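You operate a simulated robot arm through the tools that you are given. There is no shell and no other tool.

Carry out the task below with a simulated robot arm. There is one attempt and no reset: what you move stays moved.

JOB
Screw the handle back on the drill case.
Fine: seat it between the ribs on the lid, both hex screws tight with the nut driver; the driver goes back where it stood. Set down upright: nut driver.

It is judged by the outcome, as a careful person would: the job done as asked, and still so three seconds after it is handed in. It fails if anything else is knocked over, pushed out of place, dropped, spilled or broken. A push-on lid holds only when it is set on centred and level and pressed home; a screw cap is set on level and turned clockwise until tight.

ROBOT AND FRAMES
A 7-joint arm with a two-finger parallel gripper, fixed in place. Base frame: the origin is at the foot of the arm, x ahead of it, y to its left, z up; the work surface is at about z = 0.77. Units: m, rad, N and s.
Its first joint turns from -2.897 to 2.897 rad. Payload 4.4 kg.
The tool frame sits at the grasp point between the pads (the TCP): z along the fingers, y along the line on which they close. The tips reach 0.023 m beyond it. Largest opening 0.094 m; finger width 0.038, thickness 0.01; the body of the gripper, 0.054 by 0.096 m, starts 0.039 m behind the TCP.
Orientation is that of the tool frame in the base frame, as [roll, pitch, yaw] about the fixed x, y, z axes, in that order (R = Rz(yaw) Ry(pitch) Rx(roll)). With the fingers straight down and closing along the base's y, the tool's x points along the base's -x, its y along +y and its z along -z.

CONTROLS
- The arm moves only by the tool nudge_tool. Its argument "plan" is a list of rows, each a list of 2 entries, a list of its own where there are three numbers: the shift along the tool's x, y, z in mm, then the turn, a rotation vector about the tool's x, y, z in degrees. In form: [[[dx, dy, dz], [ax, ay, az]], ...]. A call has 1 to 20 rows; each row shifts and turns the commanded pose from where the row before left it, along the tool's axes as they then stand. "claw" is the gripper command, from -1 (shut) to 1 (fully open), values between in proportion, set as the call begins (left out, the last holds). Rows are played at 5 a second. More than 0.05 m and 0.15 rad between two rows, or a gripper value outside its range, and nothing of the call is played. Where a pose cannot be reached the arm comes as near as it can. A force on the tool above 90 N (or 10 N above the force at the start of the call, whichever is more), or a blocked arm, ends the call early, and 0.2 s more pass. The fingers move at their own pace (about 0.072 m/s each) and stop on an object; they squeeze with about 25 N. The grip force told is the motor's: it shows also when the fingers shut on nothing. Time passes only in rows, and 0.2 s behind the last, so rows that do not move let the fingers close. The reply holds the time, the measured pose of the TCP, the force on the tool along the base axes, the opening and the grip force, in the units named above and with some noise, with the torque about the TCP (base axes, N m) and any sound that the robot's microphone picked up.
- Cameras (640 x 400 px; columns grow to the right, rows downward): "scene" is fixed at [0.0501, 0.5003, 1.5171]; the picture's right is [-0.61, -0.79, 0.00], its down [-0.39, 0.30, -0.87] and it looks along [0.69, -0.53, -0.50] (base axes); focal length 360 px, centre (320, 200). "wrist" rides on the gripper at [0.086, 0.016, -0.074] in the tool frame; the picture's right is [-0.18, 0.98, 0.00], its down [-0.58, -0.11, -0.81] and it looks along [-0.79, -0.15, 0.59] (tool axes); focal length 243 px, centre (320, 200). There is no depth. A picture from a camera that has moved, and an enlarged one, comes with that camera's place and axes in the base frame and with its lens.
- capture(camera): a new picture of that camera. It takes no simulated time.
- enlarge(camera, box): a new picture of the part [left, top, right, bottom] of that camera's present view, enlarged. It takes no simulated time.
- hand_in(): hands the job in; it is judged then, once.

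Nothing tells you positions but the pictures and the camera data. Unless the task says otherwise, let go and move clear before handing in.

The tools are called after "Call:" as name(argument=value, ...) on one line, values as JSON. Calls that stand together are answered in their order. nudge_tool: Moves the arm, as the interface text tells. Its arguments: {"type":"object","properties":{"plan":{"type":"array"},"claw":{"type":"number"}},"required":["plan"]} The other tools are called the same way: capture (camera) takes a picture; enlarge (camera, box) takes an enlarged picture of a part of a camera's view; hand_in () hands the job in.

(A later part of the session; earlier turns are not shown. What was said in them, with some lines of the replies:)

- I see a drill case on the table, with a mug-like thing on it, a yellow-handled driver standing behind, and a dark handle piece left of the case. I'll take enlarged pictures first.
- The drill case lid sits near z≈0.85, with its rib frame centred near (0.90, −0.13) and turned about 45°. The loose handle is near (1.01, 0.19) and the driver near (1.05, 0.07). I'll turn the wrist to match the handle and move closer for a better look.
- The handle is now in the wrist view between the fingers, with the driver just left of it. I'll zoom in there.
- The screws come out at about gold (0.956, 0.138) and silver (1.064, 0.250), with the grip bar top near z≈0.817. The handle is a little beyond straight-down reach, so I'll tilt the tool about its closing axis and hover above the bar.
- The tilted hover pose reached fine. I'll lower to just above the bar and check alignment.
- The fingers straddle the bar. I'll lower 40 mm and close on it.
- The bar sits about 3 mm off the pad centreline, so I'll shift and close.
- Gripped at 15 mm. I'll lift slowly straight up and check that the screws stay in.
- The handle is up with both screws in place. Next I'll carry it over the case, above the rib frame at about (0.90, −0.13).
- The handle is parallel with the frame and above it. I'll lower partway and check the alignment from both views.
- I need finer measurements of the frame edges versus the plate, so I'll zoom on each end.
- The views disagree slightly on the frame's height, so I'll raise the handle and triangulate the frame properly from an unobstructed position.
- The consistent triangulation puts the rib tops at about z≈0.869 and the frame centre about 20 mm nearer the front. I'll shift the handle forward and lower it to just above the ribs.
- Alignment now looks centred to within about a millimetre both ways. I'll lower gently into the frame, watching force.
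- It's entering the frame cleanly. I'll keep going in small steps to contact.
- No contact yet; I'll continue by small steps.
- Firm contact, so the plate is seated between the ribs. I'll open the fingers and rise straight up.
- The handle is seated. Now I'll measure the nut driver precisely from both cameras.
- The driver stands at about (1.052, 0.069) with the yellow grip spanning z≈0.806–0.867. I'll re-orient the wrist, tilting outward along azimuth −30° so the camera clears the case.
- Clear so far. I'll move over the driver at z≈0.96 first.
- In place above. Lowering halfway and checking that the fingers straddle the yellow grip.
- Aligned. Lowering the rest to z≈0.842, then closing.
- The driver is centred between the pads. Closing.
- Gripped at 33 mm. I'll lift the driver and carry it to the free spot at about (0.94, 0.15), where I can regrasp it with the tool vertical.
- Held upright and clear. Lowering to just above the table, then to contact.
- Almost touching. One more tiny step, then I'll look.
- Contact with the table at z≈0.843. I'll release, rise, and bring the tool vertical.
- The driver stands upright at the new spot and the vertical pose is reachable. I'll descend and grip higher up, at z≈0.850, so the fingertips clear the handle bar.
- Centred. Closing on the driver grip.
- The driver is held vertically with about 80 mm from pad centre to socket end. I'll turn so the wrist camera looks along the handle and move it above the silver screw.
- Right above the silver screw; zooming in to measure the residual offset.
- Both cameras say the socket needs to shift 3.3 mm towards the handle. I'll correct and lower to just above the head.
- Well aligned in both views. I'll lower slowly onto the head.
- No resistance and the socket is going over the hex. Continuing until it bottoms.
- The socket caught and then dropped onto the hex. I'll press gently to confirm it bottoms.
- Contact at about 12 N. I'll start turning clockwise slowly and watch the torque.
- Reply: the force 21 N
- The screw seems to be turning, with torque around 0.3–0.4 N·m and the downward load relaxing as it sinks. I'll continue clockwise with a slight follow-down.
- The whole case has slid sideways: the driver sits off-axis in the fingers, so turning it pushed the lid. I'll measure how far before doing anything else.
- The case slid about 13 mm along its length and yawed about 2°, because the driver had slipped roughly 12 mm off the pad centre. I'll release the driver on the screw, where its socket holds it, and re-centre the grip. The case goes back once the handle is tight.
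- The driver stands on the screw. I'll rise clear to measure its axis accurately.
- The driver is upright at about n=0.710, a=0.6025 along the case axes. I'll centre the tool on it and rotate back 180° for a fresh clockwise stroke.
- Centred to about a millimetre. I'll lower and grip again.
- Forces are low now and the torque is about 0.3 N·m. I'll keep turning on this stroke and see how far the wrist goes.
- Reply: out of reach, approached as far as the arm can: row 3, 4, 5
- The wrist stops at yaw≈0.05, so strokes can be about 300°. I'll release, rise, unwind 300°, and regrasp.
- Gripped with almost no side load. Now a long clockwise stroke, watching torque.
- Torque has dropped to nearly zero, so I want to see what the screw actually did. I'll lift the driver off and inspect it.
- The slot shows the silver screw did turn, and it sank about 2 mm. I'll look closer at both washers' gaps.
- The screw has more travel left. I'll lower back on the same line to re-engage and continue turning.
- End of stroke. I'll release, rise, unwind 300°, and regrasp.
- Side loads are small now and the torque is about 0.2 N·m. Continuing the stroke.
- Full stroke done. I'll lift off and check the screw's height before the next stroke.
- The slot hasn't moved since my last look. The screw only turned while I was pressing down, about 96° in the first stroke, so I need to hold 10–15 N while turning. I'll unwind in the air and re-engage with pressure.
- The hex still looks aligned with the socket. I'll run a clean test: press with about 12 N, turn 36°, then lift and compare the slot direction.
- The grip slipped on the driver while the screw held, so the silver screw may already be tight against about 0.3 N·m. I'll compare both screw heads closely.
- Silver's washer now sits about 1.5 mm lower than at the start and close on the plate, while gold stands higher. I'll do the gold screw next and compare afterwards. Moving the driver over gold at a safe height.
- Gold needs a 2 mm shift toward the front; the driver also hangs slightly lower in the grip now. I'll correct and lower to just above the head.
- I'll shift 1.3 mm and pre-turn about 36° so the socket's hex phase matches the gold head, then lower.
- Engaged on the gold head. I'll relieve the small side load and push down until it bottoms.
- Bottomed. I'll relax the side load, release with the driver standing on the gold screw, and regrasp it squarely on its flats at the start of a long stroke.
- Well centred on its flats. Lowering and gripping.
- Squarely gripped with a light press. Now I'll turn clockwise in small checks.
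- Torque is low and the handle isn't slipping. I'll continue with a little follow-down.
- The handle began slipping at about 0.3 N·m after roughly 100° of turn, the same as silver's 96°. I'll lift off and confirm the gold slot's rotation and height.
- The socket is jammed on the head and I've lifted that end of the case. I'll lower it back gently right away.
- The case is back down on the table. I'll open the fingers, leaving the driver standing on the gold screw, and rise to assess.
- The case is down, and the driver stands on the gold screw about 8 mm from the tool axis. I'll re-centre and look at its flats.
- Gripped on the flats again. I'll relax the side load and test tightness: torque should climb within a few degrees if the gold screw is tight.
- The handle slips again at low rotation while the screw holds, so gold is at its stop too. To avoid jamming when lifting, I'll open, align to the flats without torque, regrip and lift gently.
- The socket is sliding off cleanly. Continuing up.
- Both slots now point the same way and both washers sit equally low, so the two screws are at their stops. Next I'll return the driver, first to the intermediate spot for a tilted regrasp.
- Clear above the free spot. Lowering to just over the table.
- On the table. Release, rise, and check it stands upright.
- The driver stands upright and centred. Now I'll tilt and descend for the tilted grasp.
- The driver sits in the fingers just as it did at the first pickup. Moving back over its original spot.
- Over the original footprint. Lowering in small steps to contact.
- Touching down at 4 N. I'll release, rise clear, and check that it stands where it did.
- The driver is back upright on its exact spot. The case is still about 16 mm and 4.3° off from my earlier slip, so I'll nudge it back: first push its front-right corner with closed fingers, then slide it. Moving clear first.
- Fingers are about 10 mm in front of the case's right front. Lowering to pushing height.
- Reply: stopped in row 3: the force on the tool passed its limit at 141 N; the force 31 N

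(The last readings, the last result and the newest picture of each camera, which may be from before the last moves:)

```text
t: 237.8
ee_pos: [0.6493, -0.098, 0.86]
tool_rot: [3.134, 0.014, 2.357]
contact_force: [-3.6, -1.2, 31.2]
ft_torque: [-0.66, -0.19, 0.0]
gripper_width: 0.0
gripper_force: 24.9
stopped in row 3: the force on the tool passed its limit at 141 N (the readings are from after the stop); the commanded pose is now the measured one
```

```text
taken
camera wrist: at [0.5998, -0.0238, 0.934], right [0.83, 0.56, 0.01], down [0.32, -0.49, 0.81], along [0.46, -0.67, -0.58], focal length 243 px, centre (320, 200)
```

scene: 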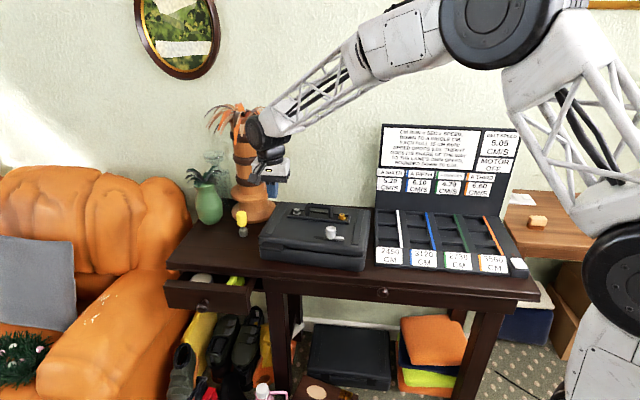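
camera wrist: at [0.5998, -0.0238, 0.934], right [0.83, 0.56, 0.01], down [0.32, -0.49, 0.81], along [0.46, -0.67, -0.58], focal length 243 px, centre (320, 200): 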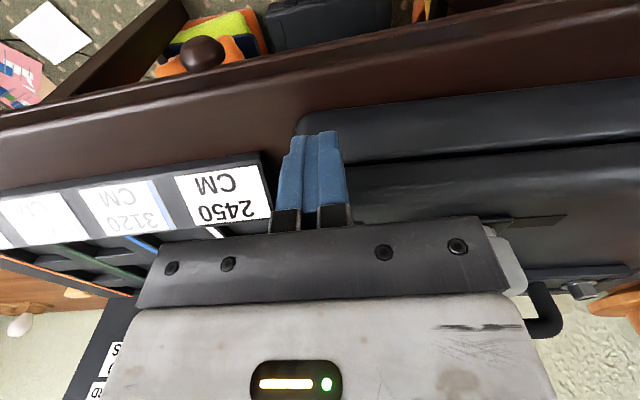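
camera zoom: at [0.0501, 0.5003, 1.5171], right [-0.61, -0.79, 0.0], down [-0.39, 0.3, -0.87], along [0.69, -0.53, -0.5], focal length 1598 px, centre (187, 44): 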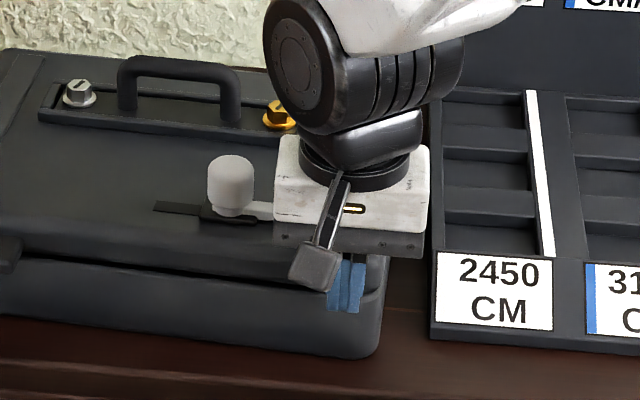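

The fingertips landed on the case's rim. I'll back up, move further out, then lower.

Call:
nudge_tool(plan=[[[0, 0, -15], [0, 0, 0]], [[0, 0, 0], [0, 0, 0]]])

Call:
enlarge(camera="scene", box=[250, 195, 370, 270])

Call:
enlarge(camera="wrist", box=[200, 60, 440, 240])

```text
t: 238.4
ee_pos: [0.6491, -0.097, 0.8733]
tool_rot: [3.135, 0.01, 2.357]
contact_force: [-0.2, -0.1, 0.2]
ft_torque: [-0.04, -0.02, -0.03]
gripper_width: 0.0
gripper_force: 24.8
```

```text
5.33 times, centred on (310, 232) of scene
camera zoom: at [0.0501, 0.5003, 1.5171], right [-0.61, -0.79, 0.0], down [-0.39, 0.3, -0.87], along [0.69, -0.53, -0.5], focal length 1918 px, centre (373, 27)
```

zoom: 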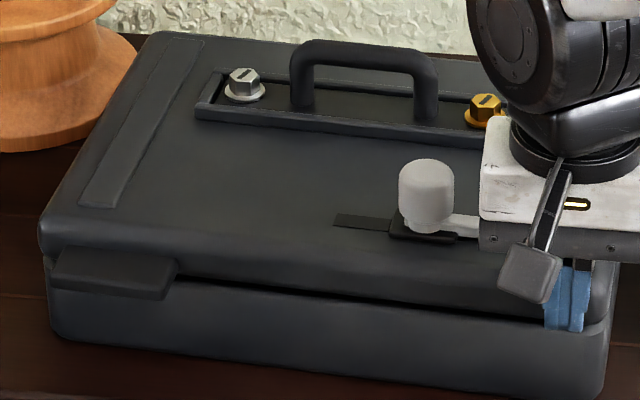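

```text
2.22 times, centred on (320, 150) of wrist
camera zoom: at [0.5985, -0.0234, 0.9473], right [0.83, 0.56, 0.01], down [0.32, -0.49, 0.81], along [0.46, -0.67, -0.58], focal length 539 px, centre (320, 311)
```

zoom: 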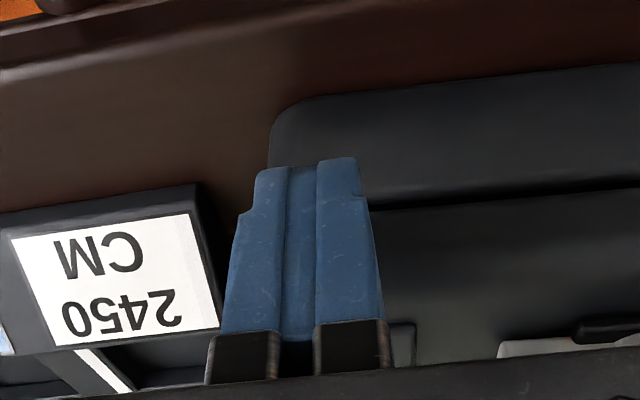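

Call:
nudge_tool(plan=[[[18, 0, 0], [0, 0, 0]], [[0, 0, 15], [0, 0, 0]], [[0, 0, 10], [0, 0, 0]], [[0, 0, 8], [0, 0, 0]], [[0, 0, 5], [0, 0, 0]], [[0, 0, 0], [0, 0, 0]]])

Call:
enlarge(camera="wrist", box=[200, 60, 440, 240])

Call:
enlarge(camera="scene", box=[290, 200, 410, 290])

```text
t: 239.8
ee_pos: [0.6372, -0.0827, 0.8348]
tool_rot: [3.135, 0.013, 2.356]
contact_force: [-0.3, 0.1, 0.3]
ft_torque: [0.03, 0.01, -0.02]
gripper_width: 0.0
gripper_force: 25.3
```

```text
2.22 times, centred on (320, 150) of wrist
camera zoom: at [0.5864, -0.011, 0.9089], right [0.83, 0.56, 0.01], down [0.32, -0.49, 0.81], along [0.46, -0.67, -0.58], focal length 539 px, centre (320, 311)
```

zoom: 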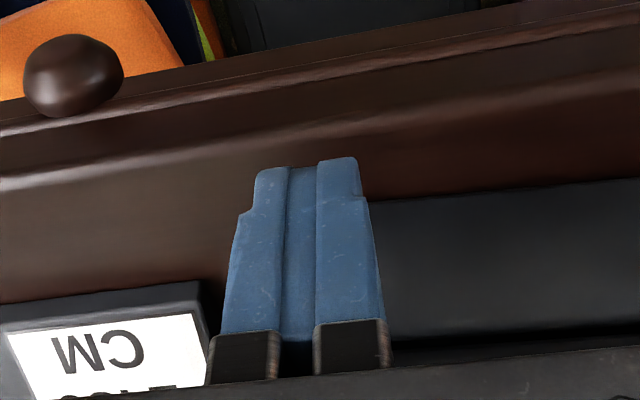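

```text
4.44 times, centred on (350, 245) of scene
camera zoom: at [0.0501, 0.5003, 1.5171], right [-0.61, -0.79, 0.0], down [-0.39, 0.3, -0.87], along [0.69, -0.53, -0.5], focal length 1598 px, centre (187, 0)
```

zoom: 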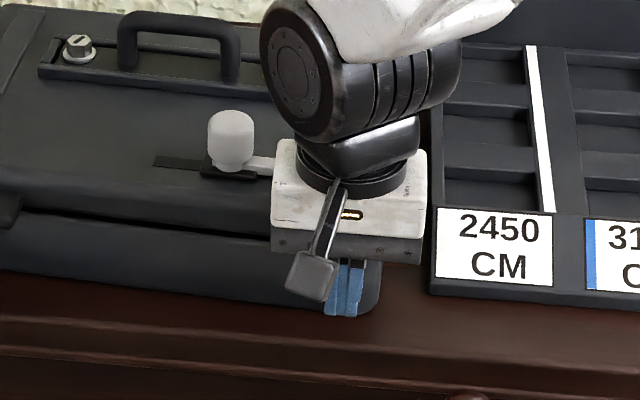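

Beside the front face now. Pushing gently toward the back in small steps.

Call:
nudge_tool(plan=[[[-3, 0, 0], [0, 0, 0]], [[-3, 0, 0], [0, 0, 0]], [[-3, 0, 0], [0, 0, 0]], [[0, 0, 0], [0, 0, 0]]])

Call:
nudge_tool(plan=[[[-2, 0, 0], [0, 0, 0]], [[-2, 0, 0], [0, 0, 0]], [[-2, 0, 0], [0, 0, 0]], [[0, 0, 0], [0, 0, 0]]])

Call:
enlarge(camera="scene", box=[250, 195, 370, 270])

```text
t: 240.8
ee_pos: [0.6429, -0.09, 0.8364]
tool_rot: [3.136, 0.01, 2.355]
contact_force: [-0.2, -0.1, -0.2]
ft_torque: [0.05, 0.01, -0.02]
gripper_width: 0.0
gripper_force: 24.8
```

```text
t: 241.8
ee_pos: [0.6466, -0.0964, 0.8351]
tool_rot: [3.134, 0.012, 2.358]
contact_force: [1.2, 0.0, 0.2]
ft_torque: [0.0, -0.04, 0.02]
gripper_width: 0.0
gripper_force: 25.3
```

```text
5.33 times, centred on (310, 232) of scene
camera zoom: at [0.0501, 0.5003, 1.5171], right [-0.61, -0.79, 0.0], down [-0.39, 0.3, -0.87], along [0.69, -0.53, -0.5], focal length 1918 px, centre (373, 27)
```

zoom: 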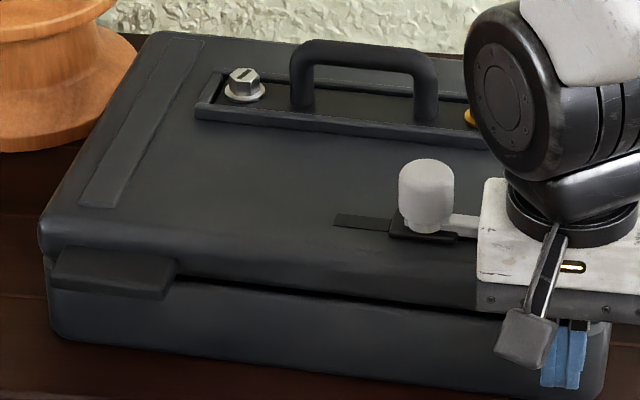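

Call:
nudge_tool(plan=[[[-2, 0, 0], [0, 0, 0]], [[-2, 0, 0], [0, 0, 0]], [[-2, 0, 0], [0, 0, 0]], [[0, 0, 0], [0, 0, 0]]])

Call:
nudge_tool(plan=[[[-2, 0, 0], [0, 0, 0]], [[-2, 0, 0], [0, 0, 0]], [[-2, 0, 0], [0, 0, 0]], [[0, 0, 0], [0, 0, 0]]])

Call:
enlarge(camera="scene", box=[250, 195, 370, 270])

```text
t: 242.8
ee_pos: [0.6503, -0.098, 0.8364]
tool_rot: [3.137, 0.011, 2.357]
contact_force: [-6.4, 5.3, -0.2]
ft_torque: [0.0, -0.02, -0.11]
gripper_width: 0.0002
gripper_force: 24.4
```

```text
t: 243.8
ee_pos: [0.656, -0.1023, 0.8358]
tool_rot: [3.135, 0.011, 2.357]
contact_force: [-5.0, 4.6, 2.5]
ft_torque: [-0.02, 0.03, -0.12]
gripper_width: 0.0
gripper_force: 25.0
```

```text
5.33 times, centred on (310, 232) of scene
camera zoom: at [0.0501, 0.5003, 1.5171], right [-0.61, -0.79, 0.0], down [-0.39, 0.3, -0.87], along [0.69, -0.53, -0.5], focal length 1918 px, centre (373, 27)
```

zoom: 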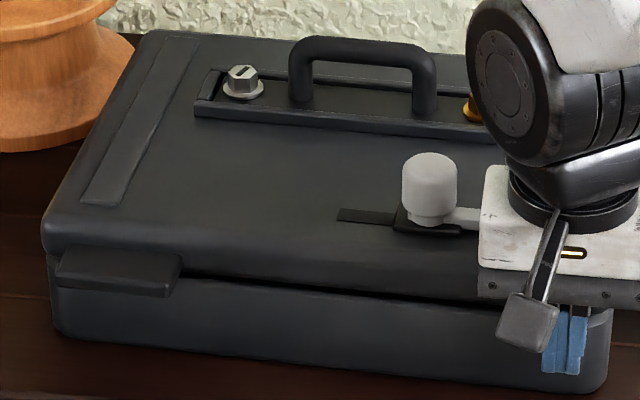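

Call:
nudge_tool(plan=[[[-2, 0, 0], [0, 0, 0]], [[-2, 0, 0], [0, 0, 0]], [[-2, 0, 0], [0, 0, 0]], [[-2, 0, 0], [0, 0, 0]], [[0, 0, 0], [0, 0, 0]]])

Call:
enlarge(camera="scene", box=[250, 195, 370, 270])

```text
t: 245.0
ee_pos: [0.6611, -0.109, 0.8351]
tool_rot: [3.135, 0.01, 2.357]
contact_force: [-6.3, 5.5, 2.6]
ft_torque: [-0.09, -0.05, -0.11]
gripper_width: 0.0
gripper_force: 24.5
```

```text
5.33 times, centred on (310, 232) of scene
camera zoom: at [0.0501, 0.5003, 1.5171], right [-0.61, -0.79, 0.0], down [-0.39, 0.3, -0.87], along [0.69, -0.53, -0.5], focal length 1918 px, centre (373, 27)
```

zoom: 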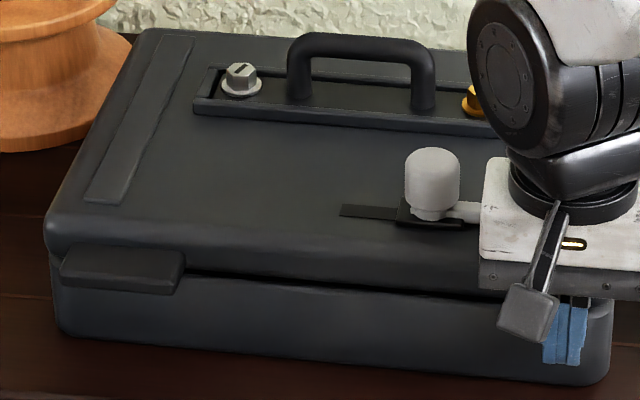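

Call:
nudge_tool(plan=[[[-2, 0, 0], [0, 0, 0]], [[-1.5, 0, 0], [0, 0, 0]], [[0, 0, 0], [0, 0, 0]], [[10, 0, 0], [0, 0, 0]], [[20, 0, 0], [0, 0, 0]], [[0, 0, -30], [0, 0, 0]], [[0, 0, -40], [0, 0, 0]], [[0, 0, -40], [0, 0, 0]], [[0, 0, -40], [0, 0, 0]], [[30, 0, -30], [0, 0, 0]], [[40, 0, 0], [0, 0, 0]], [[0, 0, 0], [0, 0, 0]]])

Call:
enlarge(camera="scene", box=[250, 195, 370, 270])

Call:
enlarge(camera="scene", box=[278, 200, 310, 220])

Call:
enlarge(camera="scene", box=[325, 202, 357, 222])

```text
t: 247.6
ee_pos: [0.59, -0.041, 1.0146]
tool_rot: [3.135, 0.01, 2.355]
contact_force: [-0.7, -1.0, -0.4]
ft_torque: [0.0, -0.01, -0.02]
gripper_width: 0.0001
gripper_force: 24.9
```

```text
5.33 times, centred on (310, 232) of scene
camera zoom: at [0.0501, 0.5003, 1.5171], right [-0.61, -0.79, 0.0], down [-0.39, 0.3, -0.87], along [0.69, -0.53, -0.5], focal length 1918 px, centre (373, 27)
```

zoom: 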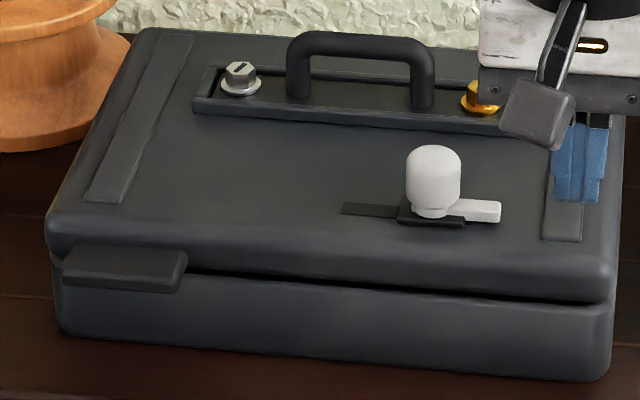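

```text
16.00 times, centred on (294, 210) of scene
camera zoom: at [0.0501, 0.5003, 1.5171], right [-0.61, -0.79, 0.0], down [-0.39, 0.3, -0.87], along [0.69, -0.53, -0.5], focal length 5754 px, centre (736, 40)
```

zoom: 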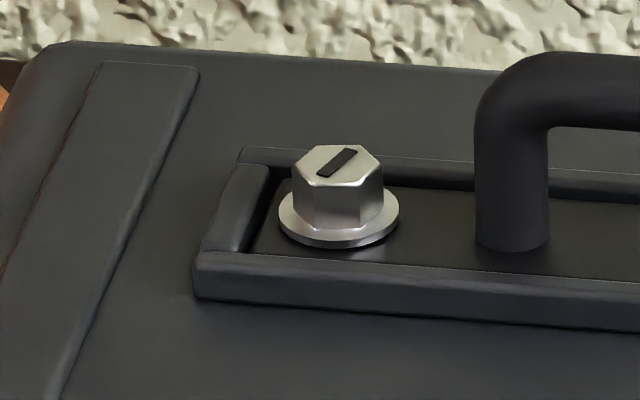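

```text
16.00 times, centred on (341, 212) of scene
camera zoom: at [0.0501, 0.5003, 1.5171], right [-0.61, -0.79, 0.0], down [-0.39, 0.3, -0.87], along [0.69, -0.53, -0.5], focal length 5754 px, centre (-16, 8)
```

zoom: 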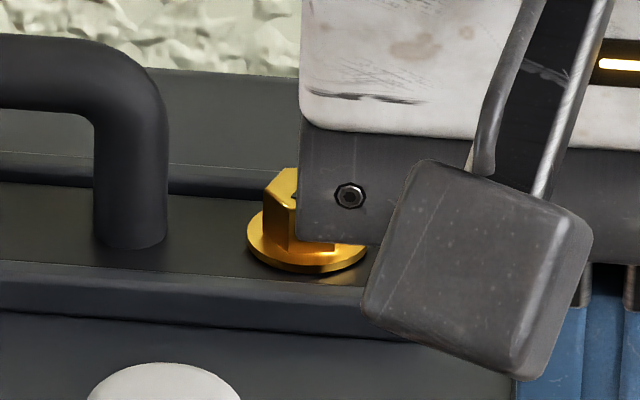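

Rotation is mostly corrected: about 1° remains, with roughly 9 mm along and 12 mm toward the back left over. I'll grip the fixed handle and slide the case those last millimetres, moving above the bar first.

Call:
nudge_tool(plan=[[[0, 0, -15], [0, 0, -7.4]], [[0, 0, 0], [0, 0, -7.5]], [[0, 0, 0], [0, 0, -7.4]], [[0, 0, 0], [0, 0, -7.4]], [[0, 0, 0], [0, 0, -7.4]], [[0, 0, 0], [0, 0, -7.4]], [[0, 0, 0], [0, 0, -7.4]], [[0, 0, 0], [0, 0, -7.4]], [[0, 0, 0], [0, 0, -7.4]], [[0, 0, 0], [0, 0, -7.4]], [[0, 0, 0], [0, 0, -7.5]], [[0, 0, 0], [0, 0, -7.5]], [[0, 0, 0], [0, 0, 0]]], claw=0.2)

Call:
nudge_tool(plan=[[[-18.2, -34.2, 0], [0, 0, 0]], [[-18.2, -34.2, 0], [0, 0, 0]], [[-18.2, -34.2, 0], [0, 0, 0]], [[-18.2, -34.2, 0], [0, 0, 0]], [[-18.2, -34.2, 0], [0, 0, 0]], [[-18.2, -34.2, 0], [0, 0, 0]], [[-18.2, -34.2, 0], [0, 0, 0]], [[-18.2, -34.2, 0], [0, 0, 0]], [[0, 0, 0], [0, 0, 0]], [[0, 0, 0], [0, 0, 0]]])

Call:
capture(camera="wrist")

Call:
enlarge(camera="scene", box=[250, 165, 370, 255])

Call:
enlarge(camera="scene", box=[325, 202, 357, 222])

```text
t: 250.4
ee_pos: [0.591, -0.0404, 1.0294]
tool_rot: [-3.131, 0.007, -2.372]
contact_force: [-0.1, 0.3, -0.3]
ft_torque: [0.01, 0.0, -0.01]
gripper_width: 0.0566
gripper_force: 0.1
```

```text
t: 252.6
ee_pos: [0.8855, -0.1351, 1.0328]
tool_rot: [-3.13, 0.007, -2.372]
contact_force: [0.2, 0.3, 0.2]
ft_torque: [0.0, 0.0, -0.01]
gripper_width: 0.0565
gripper_force: 0.0
```

```text
taken
camera wrist: at [0.8117, -0.1832, 1.1067], right [-0.55, 0.83, -0.01], down [0.48, 0.33, 0.81], along [0.68, 0.44, -0.58], focal length 243 px, centre (320, 200)
```

wrist: 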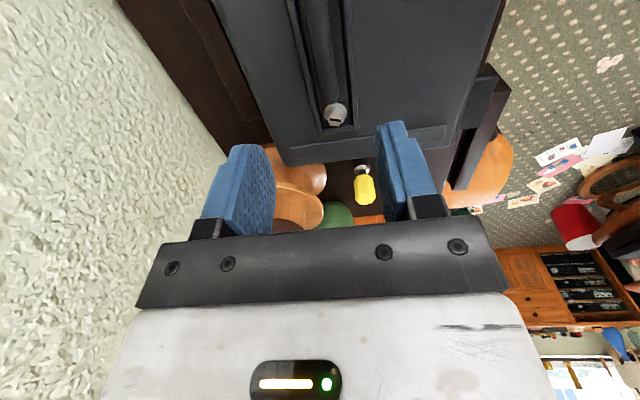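

```text
4.44 times, centred on (310, 210) of scene
camera zoom: at [0.0501, 0.5003, 1.5171], right [-0.61, -0.79, 0.0], down [-0.39, 0.3, -0.87], along [0.69, -0.53, -0.5], focal length 1598 px, centre (364, 156)
```

zoom: 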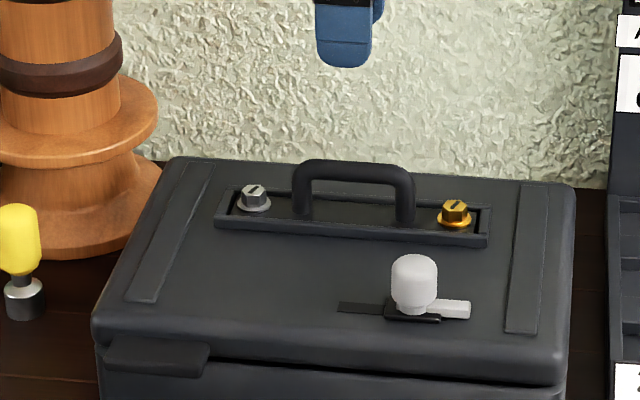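

```text
16.00 times, centred on (341, 212) of scene
camera zoom: at [0.0501, 0.5003, 1.5171], right [-0.61, -0.79, 0.0], down [-0.39, 0.3, -0.87], along [0.69, -0.53, -0.5], focal length 5754 px, centre (-16, 8)
```

zoom: 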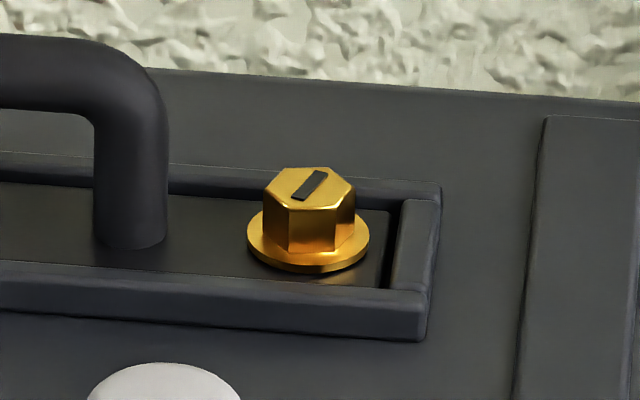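

Call:
nudge_tool(plan=[[[0, 0, 25], [0, 0, 0]], [[0, 0, 30], [0, 0, 0]], [[0, 0, 25], [0, 0, 0]], [[0, 0, 0], [0, 0, 0]], [[0, 0, 0], [0, 0, 0]]])

Call:
enlarge(camera="wrist", box=[180, 0, 460, 220])

Call:
enlarge(camera="scene", box=[270, 165, 350, 225])

```text
t: 253.8
ee_pos: [0.8874, -0.1349, 0.9524]
tool_rot: [-3.133, 0.007, -2.372]
contact_force: [-0.2, -1.1, 0.0]
ft_torque: [0.0, -0.02, -0.07]
gripper_width: 0.0563
gripper_force: 0.1
```

```text
1.82 times, centred on (320, 110) of wrist
camera zoom: at [0.8127, -0.1832, 1.0268], right [-0.55, 0.83, -0.01], down [0.48, 0.33, 0.81], along [0.68, 0.44, -0.58], focal length 441 px, centre (320, 364)
```

zoom: 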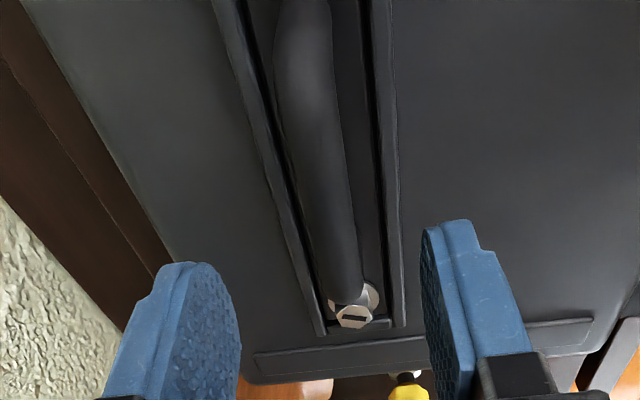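

```text
6.67 times, centred on (310, 195) of scene
camera zoom: at [0.0501, 0.5003, 1.5171], right [-0.61, -0.79, 0.0], down [-0.39, 0.3, -0.87], along [0.69, -0.53, -0.5], focal length 2398 px, centre (387, 233)
```

zoom: 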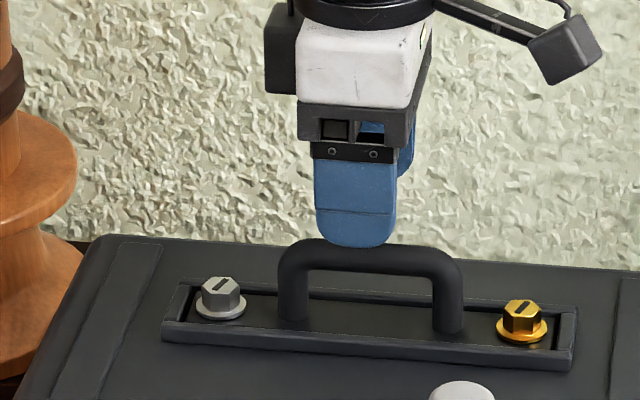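

Bar lies between the fingers. Lowering and closing on it.

Call:
nudge_tool(plan=[[[0, 0, 20], [0, 0, 0]], [[0, 0, 20], [0, 0, 0]], [[0, 0, 7], [0, 0, 0]], [[0, 0, 0], [0, 0, 0]]])

Call:
nudge_tool(plan=[[[0, 0, 0], [0, 0, 0]], [[0, 0, 0], [0, 0, 0]], [[0, 0, 0], [0, 0, 0]], [[0, 0, 0], [0, 0, 0]], [[0, 0, 0], [0, 0, 0]]], claw=-1)

Call:
enlarge(camera="scene", box=[270, 165, 350, 225])

```text
t: 254.8
ee_pos: [0.8878, -0.1359, 0.9068]
tool_rot: [-3.131, 0.008, -2.373]
contact_force: [0.1, -0.8, -1.0]
ft_torque: [0.01, -0.02, 0.0]
gripper_width: 0.0562
gripper_force: 0.0
```

```text
t: 256.0
ee_pos: [0.8872, -0.1356, 0.9069]
tool_rot: [-3.132, 0.006, -2.373]
contact_force: [-2.2, 9.7, -0.9]
ft_torque: [0.06, 0.04, -0.17]
gripper_width: 0.0151
gripper_force: 25.0
```

```text
6.67 times, centred on (310, 195) of scene
camera zoom: at [0.0501, 0.5003, 1.5171], right [-0.61, -0.79, 0.0], down [-0.39, 0.3, -0.87], along [0.69, -0.53, -0.5], focal length 2398 px, centre (387, 233)
```

zoom: 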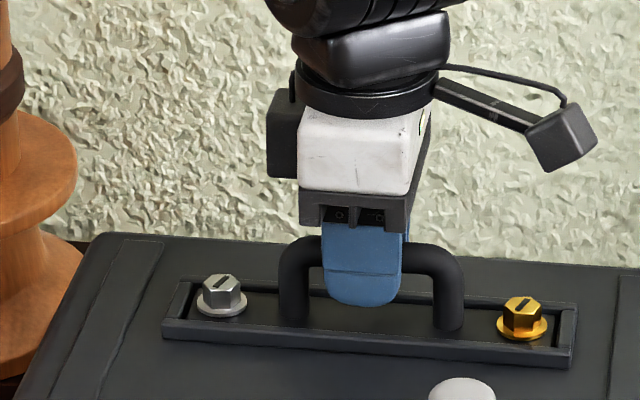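

Gripped. Sliding the case slowly back toward its original place.

Call:
nudge_tool(plan=[[[-1.5, 1.7, 0], [0, 0, -0.2]], [[-1.5, 1.7, 0], [0, 0, -0.2]], [[-1.5, 1.7, 0], [0, 0, -0.2]], [[0, 0, 0], [0, 0, 0]]])

Call:
nudge_tool(plan=[[[-1.5, 1.8, 0], [0, 0, -0.2]], [[-1.5, 1.8, 0], [0, 0, -0.2]], [[-1.5, 1.7, 0], [0, 0, -0.2]], [[0, 0, 0], [0, 0, 0]]])

Call:
enlarge(camera="scene", box=[278, 200, 310, 220])

Call:
enlarge(camera="scene", box=[325, 202, 357, 222])

```text
t: 257.0
ee_pos: [0.8863, -0.1295, 0.906]
tool_rot: [-3.129, 0.007, -2.362]
contact_force: [-0.1, -9.2, 0.4]
ft_torque: [-0.06, 0.05, -0.08]
gripper_width: 0.0153
gripper_force: 25.1
```

```text
t: 258.0
ee_pos: [0.8856, -0.1229, 0.9063]
tool_rot: [-3.131, 0.006, -2.352]
contact_force: [1.1, -10.0, 0.9]
ft_torque: [-0.06, 0.0, -0.06]
gripper_width: 0.015
gripper_force: 25.3
```

```text
16.00 times, centred on (294, 210) of scene
camera zoom: at [0.0501, 0.5003, 1.5171], right [-0.61, -0.79, 0.0], down [-0.39, 0.3, -0.87], along [0.69, -0.53, -0.5], focal length 5754 px, centre (736, 40)
```

zoom: 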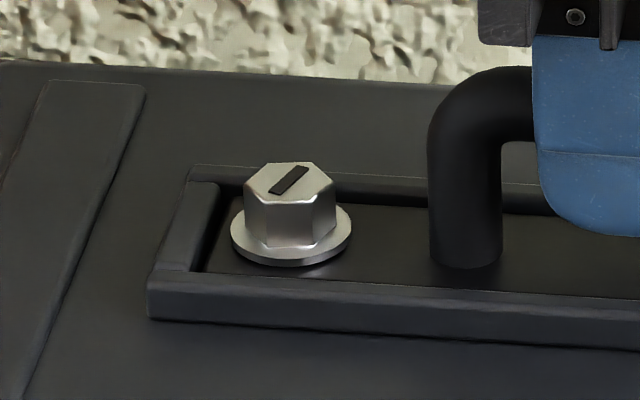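

```text
16.00 times, centred on (341, 212) of scene
camera zoom: at [0.0501, 0.5003, 1.5171], right [-0.61, -0.79, 0.0], down [-0.39, 0.3, -0.87], along [0.69, -0.53, -0.5], focal length 5754 px, centre (-16, 8)
```

zoom: 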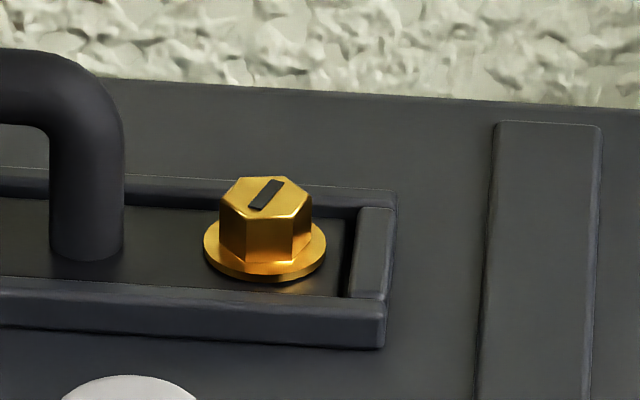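

The case followed nicely; only about 4 mm remains.

Call:
nudge_tool(plan=[[[-0.3, 1.3, 0], [0, 0, -0.3]], [[-0.3, 1.3, 0], [0, 0, -0.2]], [[0, 1.4, 0], [0, 0, 0]], [[0, 0, 0], [0, 0, 0]]])

Call:
enlarge(camera="scene", box=[278, 200, 310, 220])

Call:
enlarge(camera="scene", box=[325, 202, 357, 222])

```text
t: 259.0
ee_pos: [0.8834, -0.1198, 0.9054]
tool_rot: [-3.132, 0.007, -2.343]
contact_force: [8.4, -7.3, 2.8]
ft_torque: [-0.01, -0.03, -0.18]
gripper_width: 0.0151
gripper_force: 24.9
```

```text
16.00 times, centred on (294, 210) of scene
camera zoom: at [0.0501, 0.5003, 1.5171], right [-0.61, -0.79, 0.0], down [-0.39, 0.3, -0.87], along [0.69, -0.53, -0.5], focal length 5754 px, centre (736, 40)
```

zoom: 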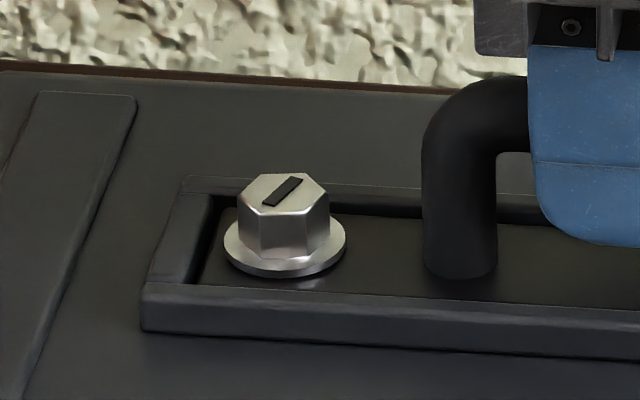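

```text
16.00 times, centred on (341, 212) of scene
camera zoom: at [0.0501, 0.5003, 1.5171], right [-0.61, -0.79, 0.0], down [-0.39, 0.3, -0.87], along [0.69, -0.53, -0.5], focal length 5754 px, centre (-16, 8)
```

zoom: 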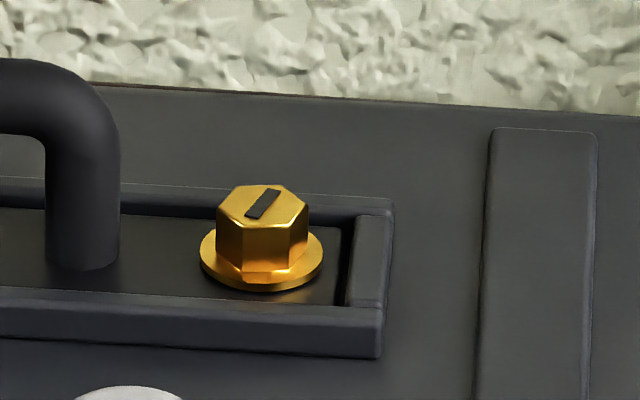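

The case is back within about a millimetre of its original place. I'll relax, release the handle, and rise clear.

Call:
nudge_tool(plan=[[[0, -0.5, 0], [0, 0, 0]], [[0, 0, 0], [0, 0, 0]]])

Call:
nudge_tool(plan=[[[0, 0, 0], [0, 0, 0]], [[0, 0, 0], [0, 0, 0]], [[0, 0, 0], [0, 0, 0]]], claw=0.1)

Call:
nudge_tool(plan=[[[0, 0, -10], [0, 0, 0]], [[0, 0, -20], [0, 0, 0]], [[0, 0, -30], [0, 0, 0]], [[0, 0, -35], [0, 0, 0]], [[0, 0, -35], [0, 0, 0]], [[30, 0, -20], [0, 0, 0]], [[40, 0, 0], [0, 0, 0]], [[40, 0, 0], [0, 0, 0]], [[40, 0, 0], [0, 0, 0]], [[0, 0, 0], [0, 0, 0]]])

Call:
capture(camera="scene")

Call:
enlarge(camera="scene", box=[160, 180, 380, 318])

Call:
enlarge(camera="scene", box=[278, 200, 310, 220])

Call:
enlarge(camera="scene", box=[325, 202, 357, 222])

Call:
capture(camera="wrist")

```text
t: 259.6
ee_pos: [0.884, -0.1197, 0.9074]
tool_rot: [-3.131, 0.008, -2.342]
contact_force: [-10.2, -1.9, 13.0]
ft_torque: [-0.02, 0.12, -0.18]
gripper_width: 0.0151
gripper_force: 24.6
```

```text
t: 260.4
ee_pos: [0.8838, -0.1189, 0.9055]
tool_rot: [-3.13, 0.007, -2.341]
contact_force: [0.0, -0.3, -0.6]
ft_torque: [0.0, 0.01, 0.02]
gripper_width: 0.0518
gripper_force: 0.1
```

```text
t: 262.6
ee_pos: [0.778, -0.2268, 1.0559]
tool_rot: [-3.132, 0.007, -2.343]
contact_force: [0.0, 0.5, -0.4]
ft_torque: [0.01, -0.01, -0.04]
gripper_width: 0.0517
gripper_force: 0.1
```

```text
taken
```

scene: 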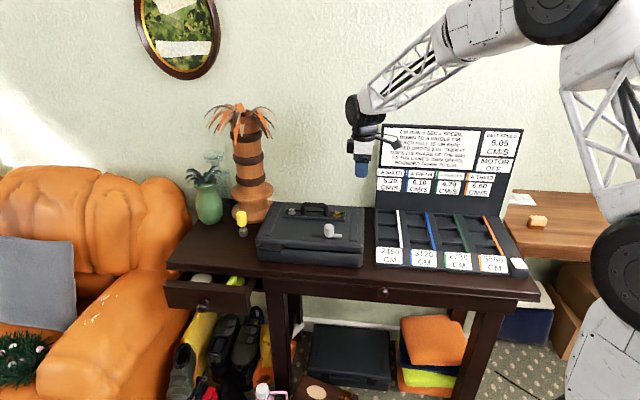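

```text
2.90 times, centred on (270, 249) of scene
camera zoom: at [0.0501, 0.5003, 1.5171], right [-0.61, -0.79, 0.0], down [-0.39, 0.3, -0.87], along [0.69, -0.53, -0.5], focal length 1042 px, centre (465, 58)
```

zoom: 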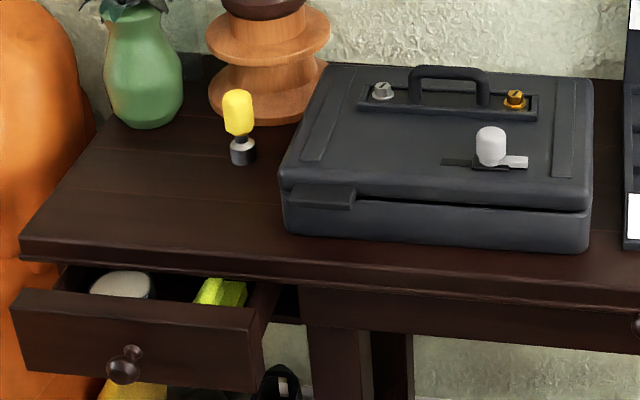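

```text
16.00 times, centred on (294, 210) of scene
camera zoom: at [0.0501, 0.5003, 1.5171], right [-0.61, -0.79, 0.0], down [-0.39, 0.3, -0.87], along [0.69, -0.53, -0.5], focal length 5754 px, centre (736, 40)
```

zoom: 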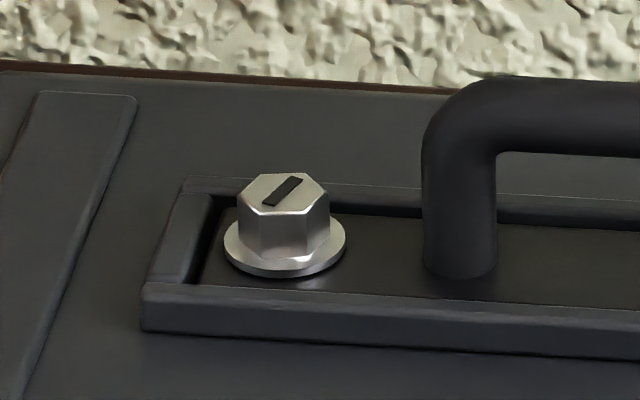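

```text
16.00 times, centred on (341, 212) of scene
camera zoom: at [0.0501, 0.5003, 1.5171], right [-0.61, -0.79, 0.0], down [-0.39, 0.3, -0.87], along [0.69, -0.53, -0.5], focal length 5754 px, centre (-16, 8)
```

zoom: 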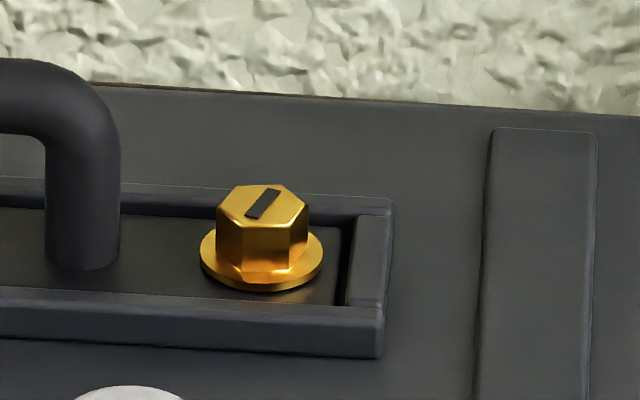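

```text
taken
camera wrist: at [0.7055, -0.2767, 1.1285], right [-0.58, 0.82, -0.01], down [0.47, 0.34, 0.81], along [0.67, 0.46, -0.58], focal length 243 px, centre (320, 200)
```

wrist: 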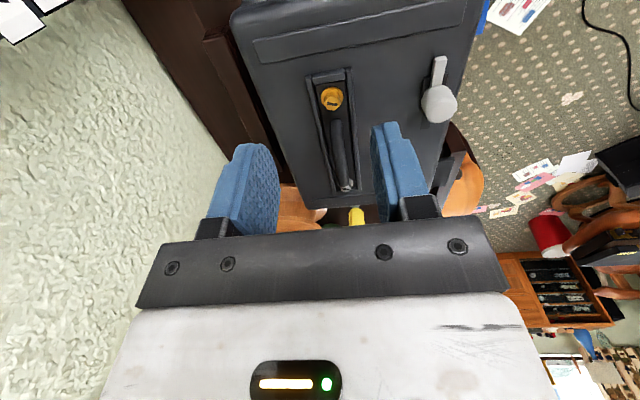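

The handle is seated between the ribs. Both screws are down at the same end stop, with slots parallel and washers level. The driver stands upright on its original spot, and the case is back where it was. The gripper is empty and clear, so I'm handing in.

Call:
hand_in()

```text
The job is handed in.
```

I've handed in the job: the handle is seated between the ribs on the lid, and both hex screws are turned down with the nut driver. The driver stands upright back on its original spot.

- **Screw tightness:** I judged this from the pictures and the feel of the driver, not from a clear stop signal. On both screws the driver's handle began slipping in the gripper at about 0.3 N·m while the screw stayed still. Both slots ended up pointing the same way, and both washers look equally low.
- **The case moved during the work:** An off-centre grip on the driver slid it about 16 mm and turned it about 4°. Later the socket jammed on the gold screw, and I lifted that end of the case briefly before setting it back down.
- **Hard knock:** While nudging the case back, the fingertips landed on its rim and the force peaked at 141 N before the arm stopped. I saw no damage in the pictures.
- **Where the case ended up:** I slid it back by the handle, and it now sits within about a millimetre of where it started. In the last pictures, nothing else on the table looks disturbed.
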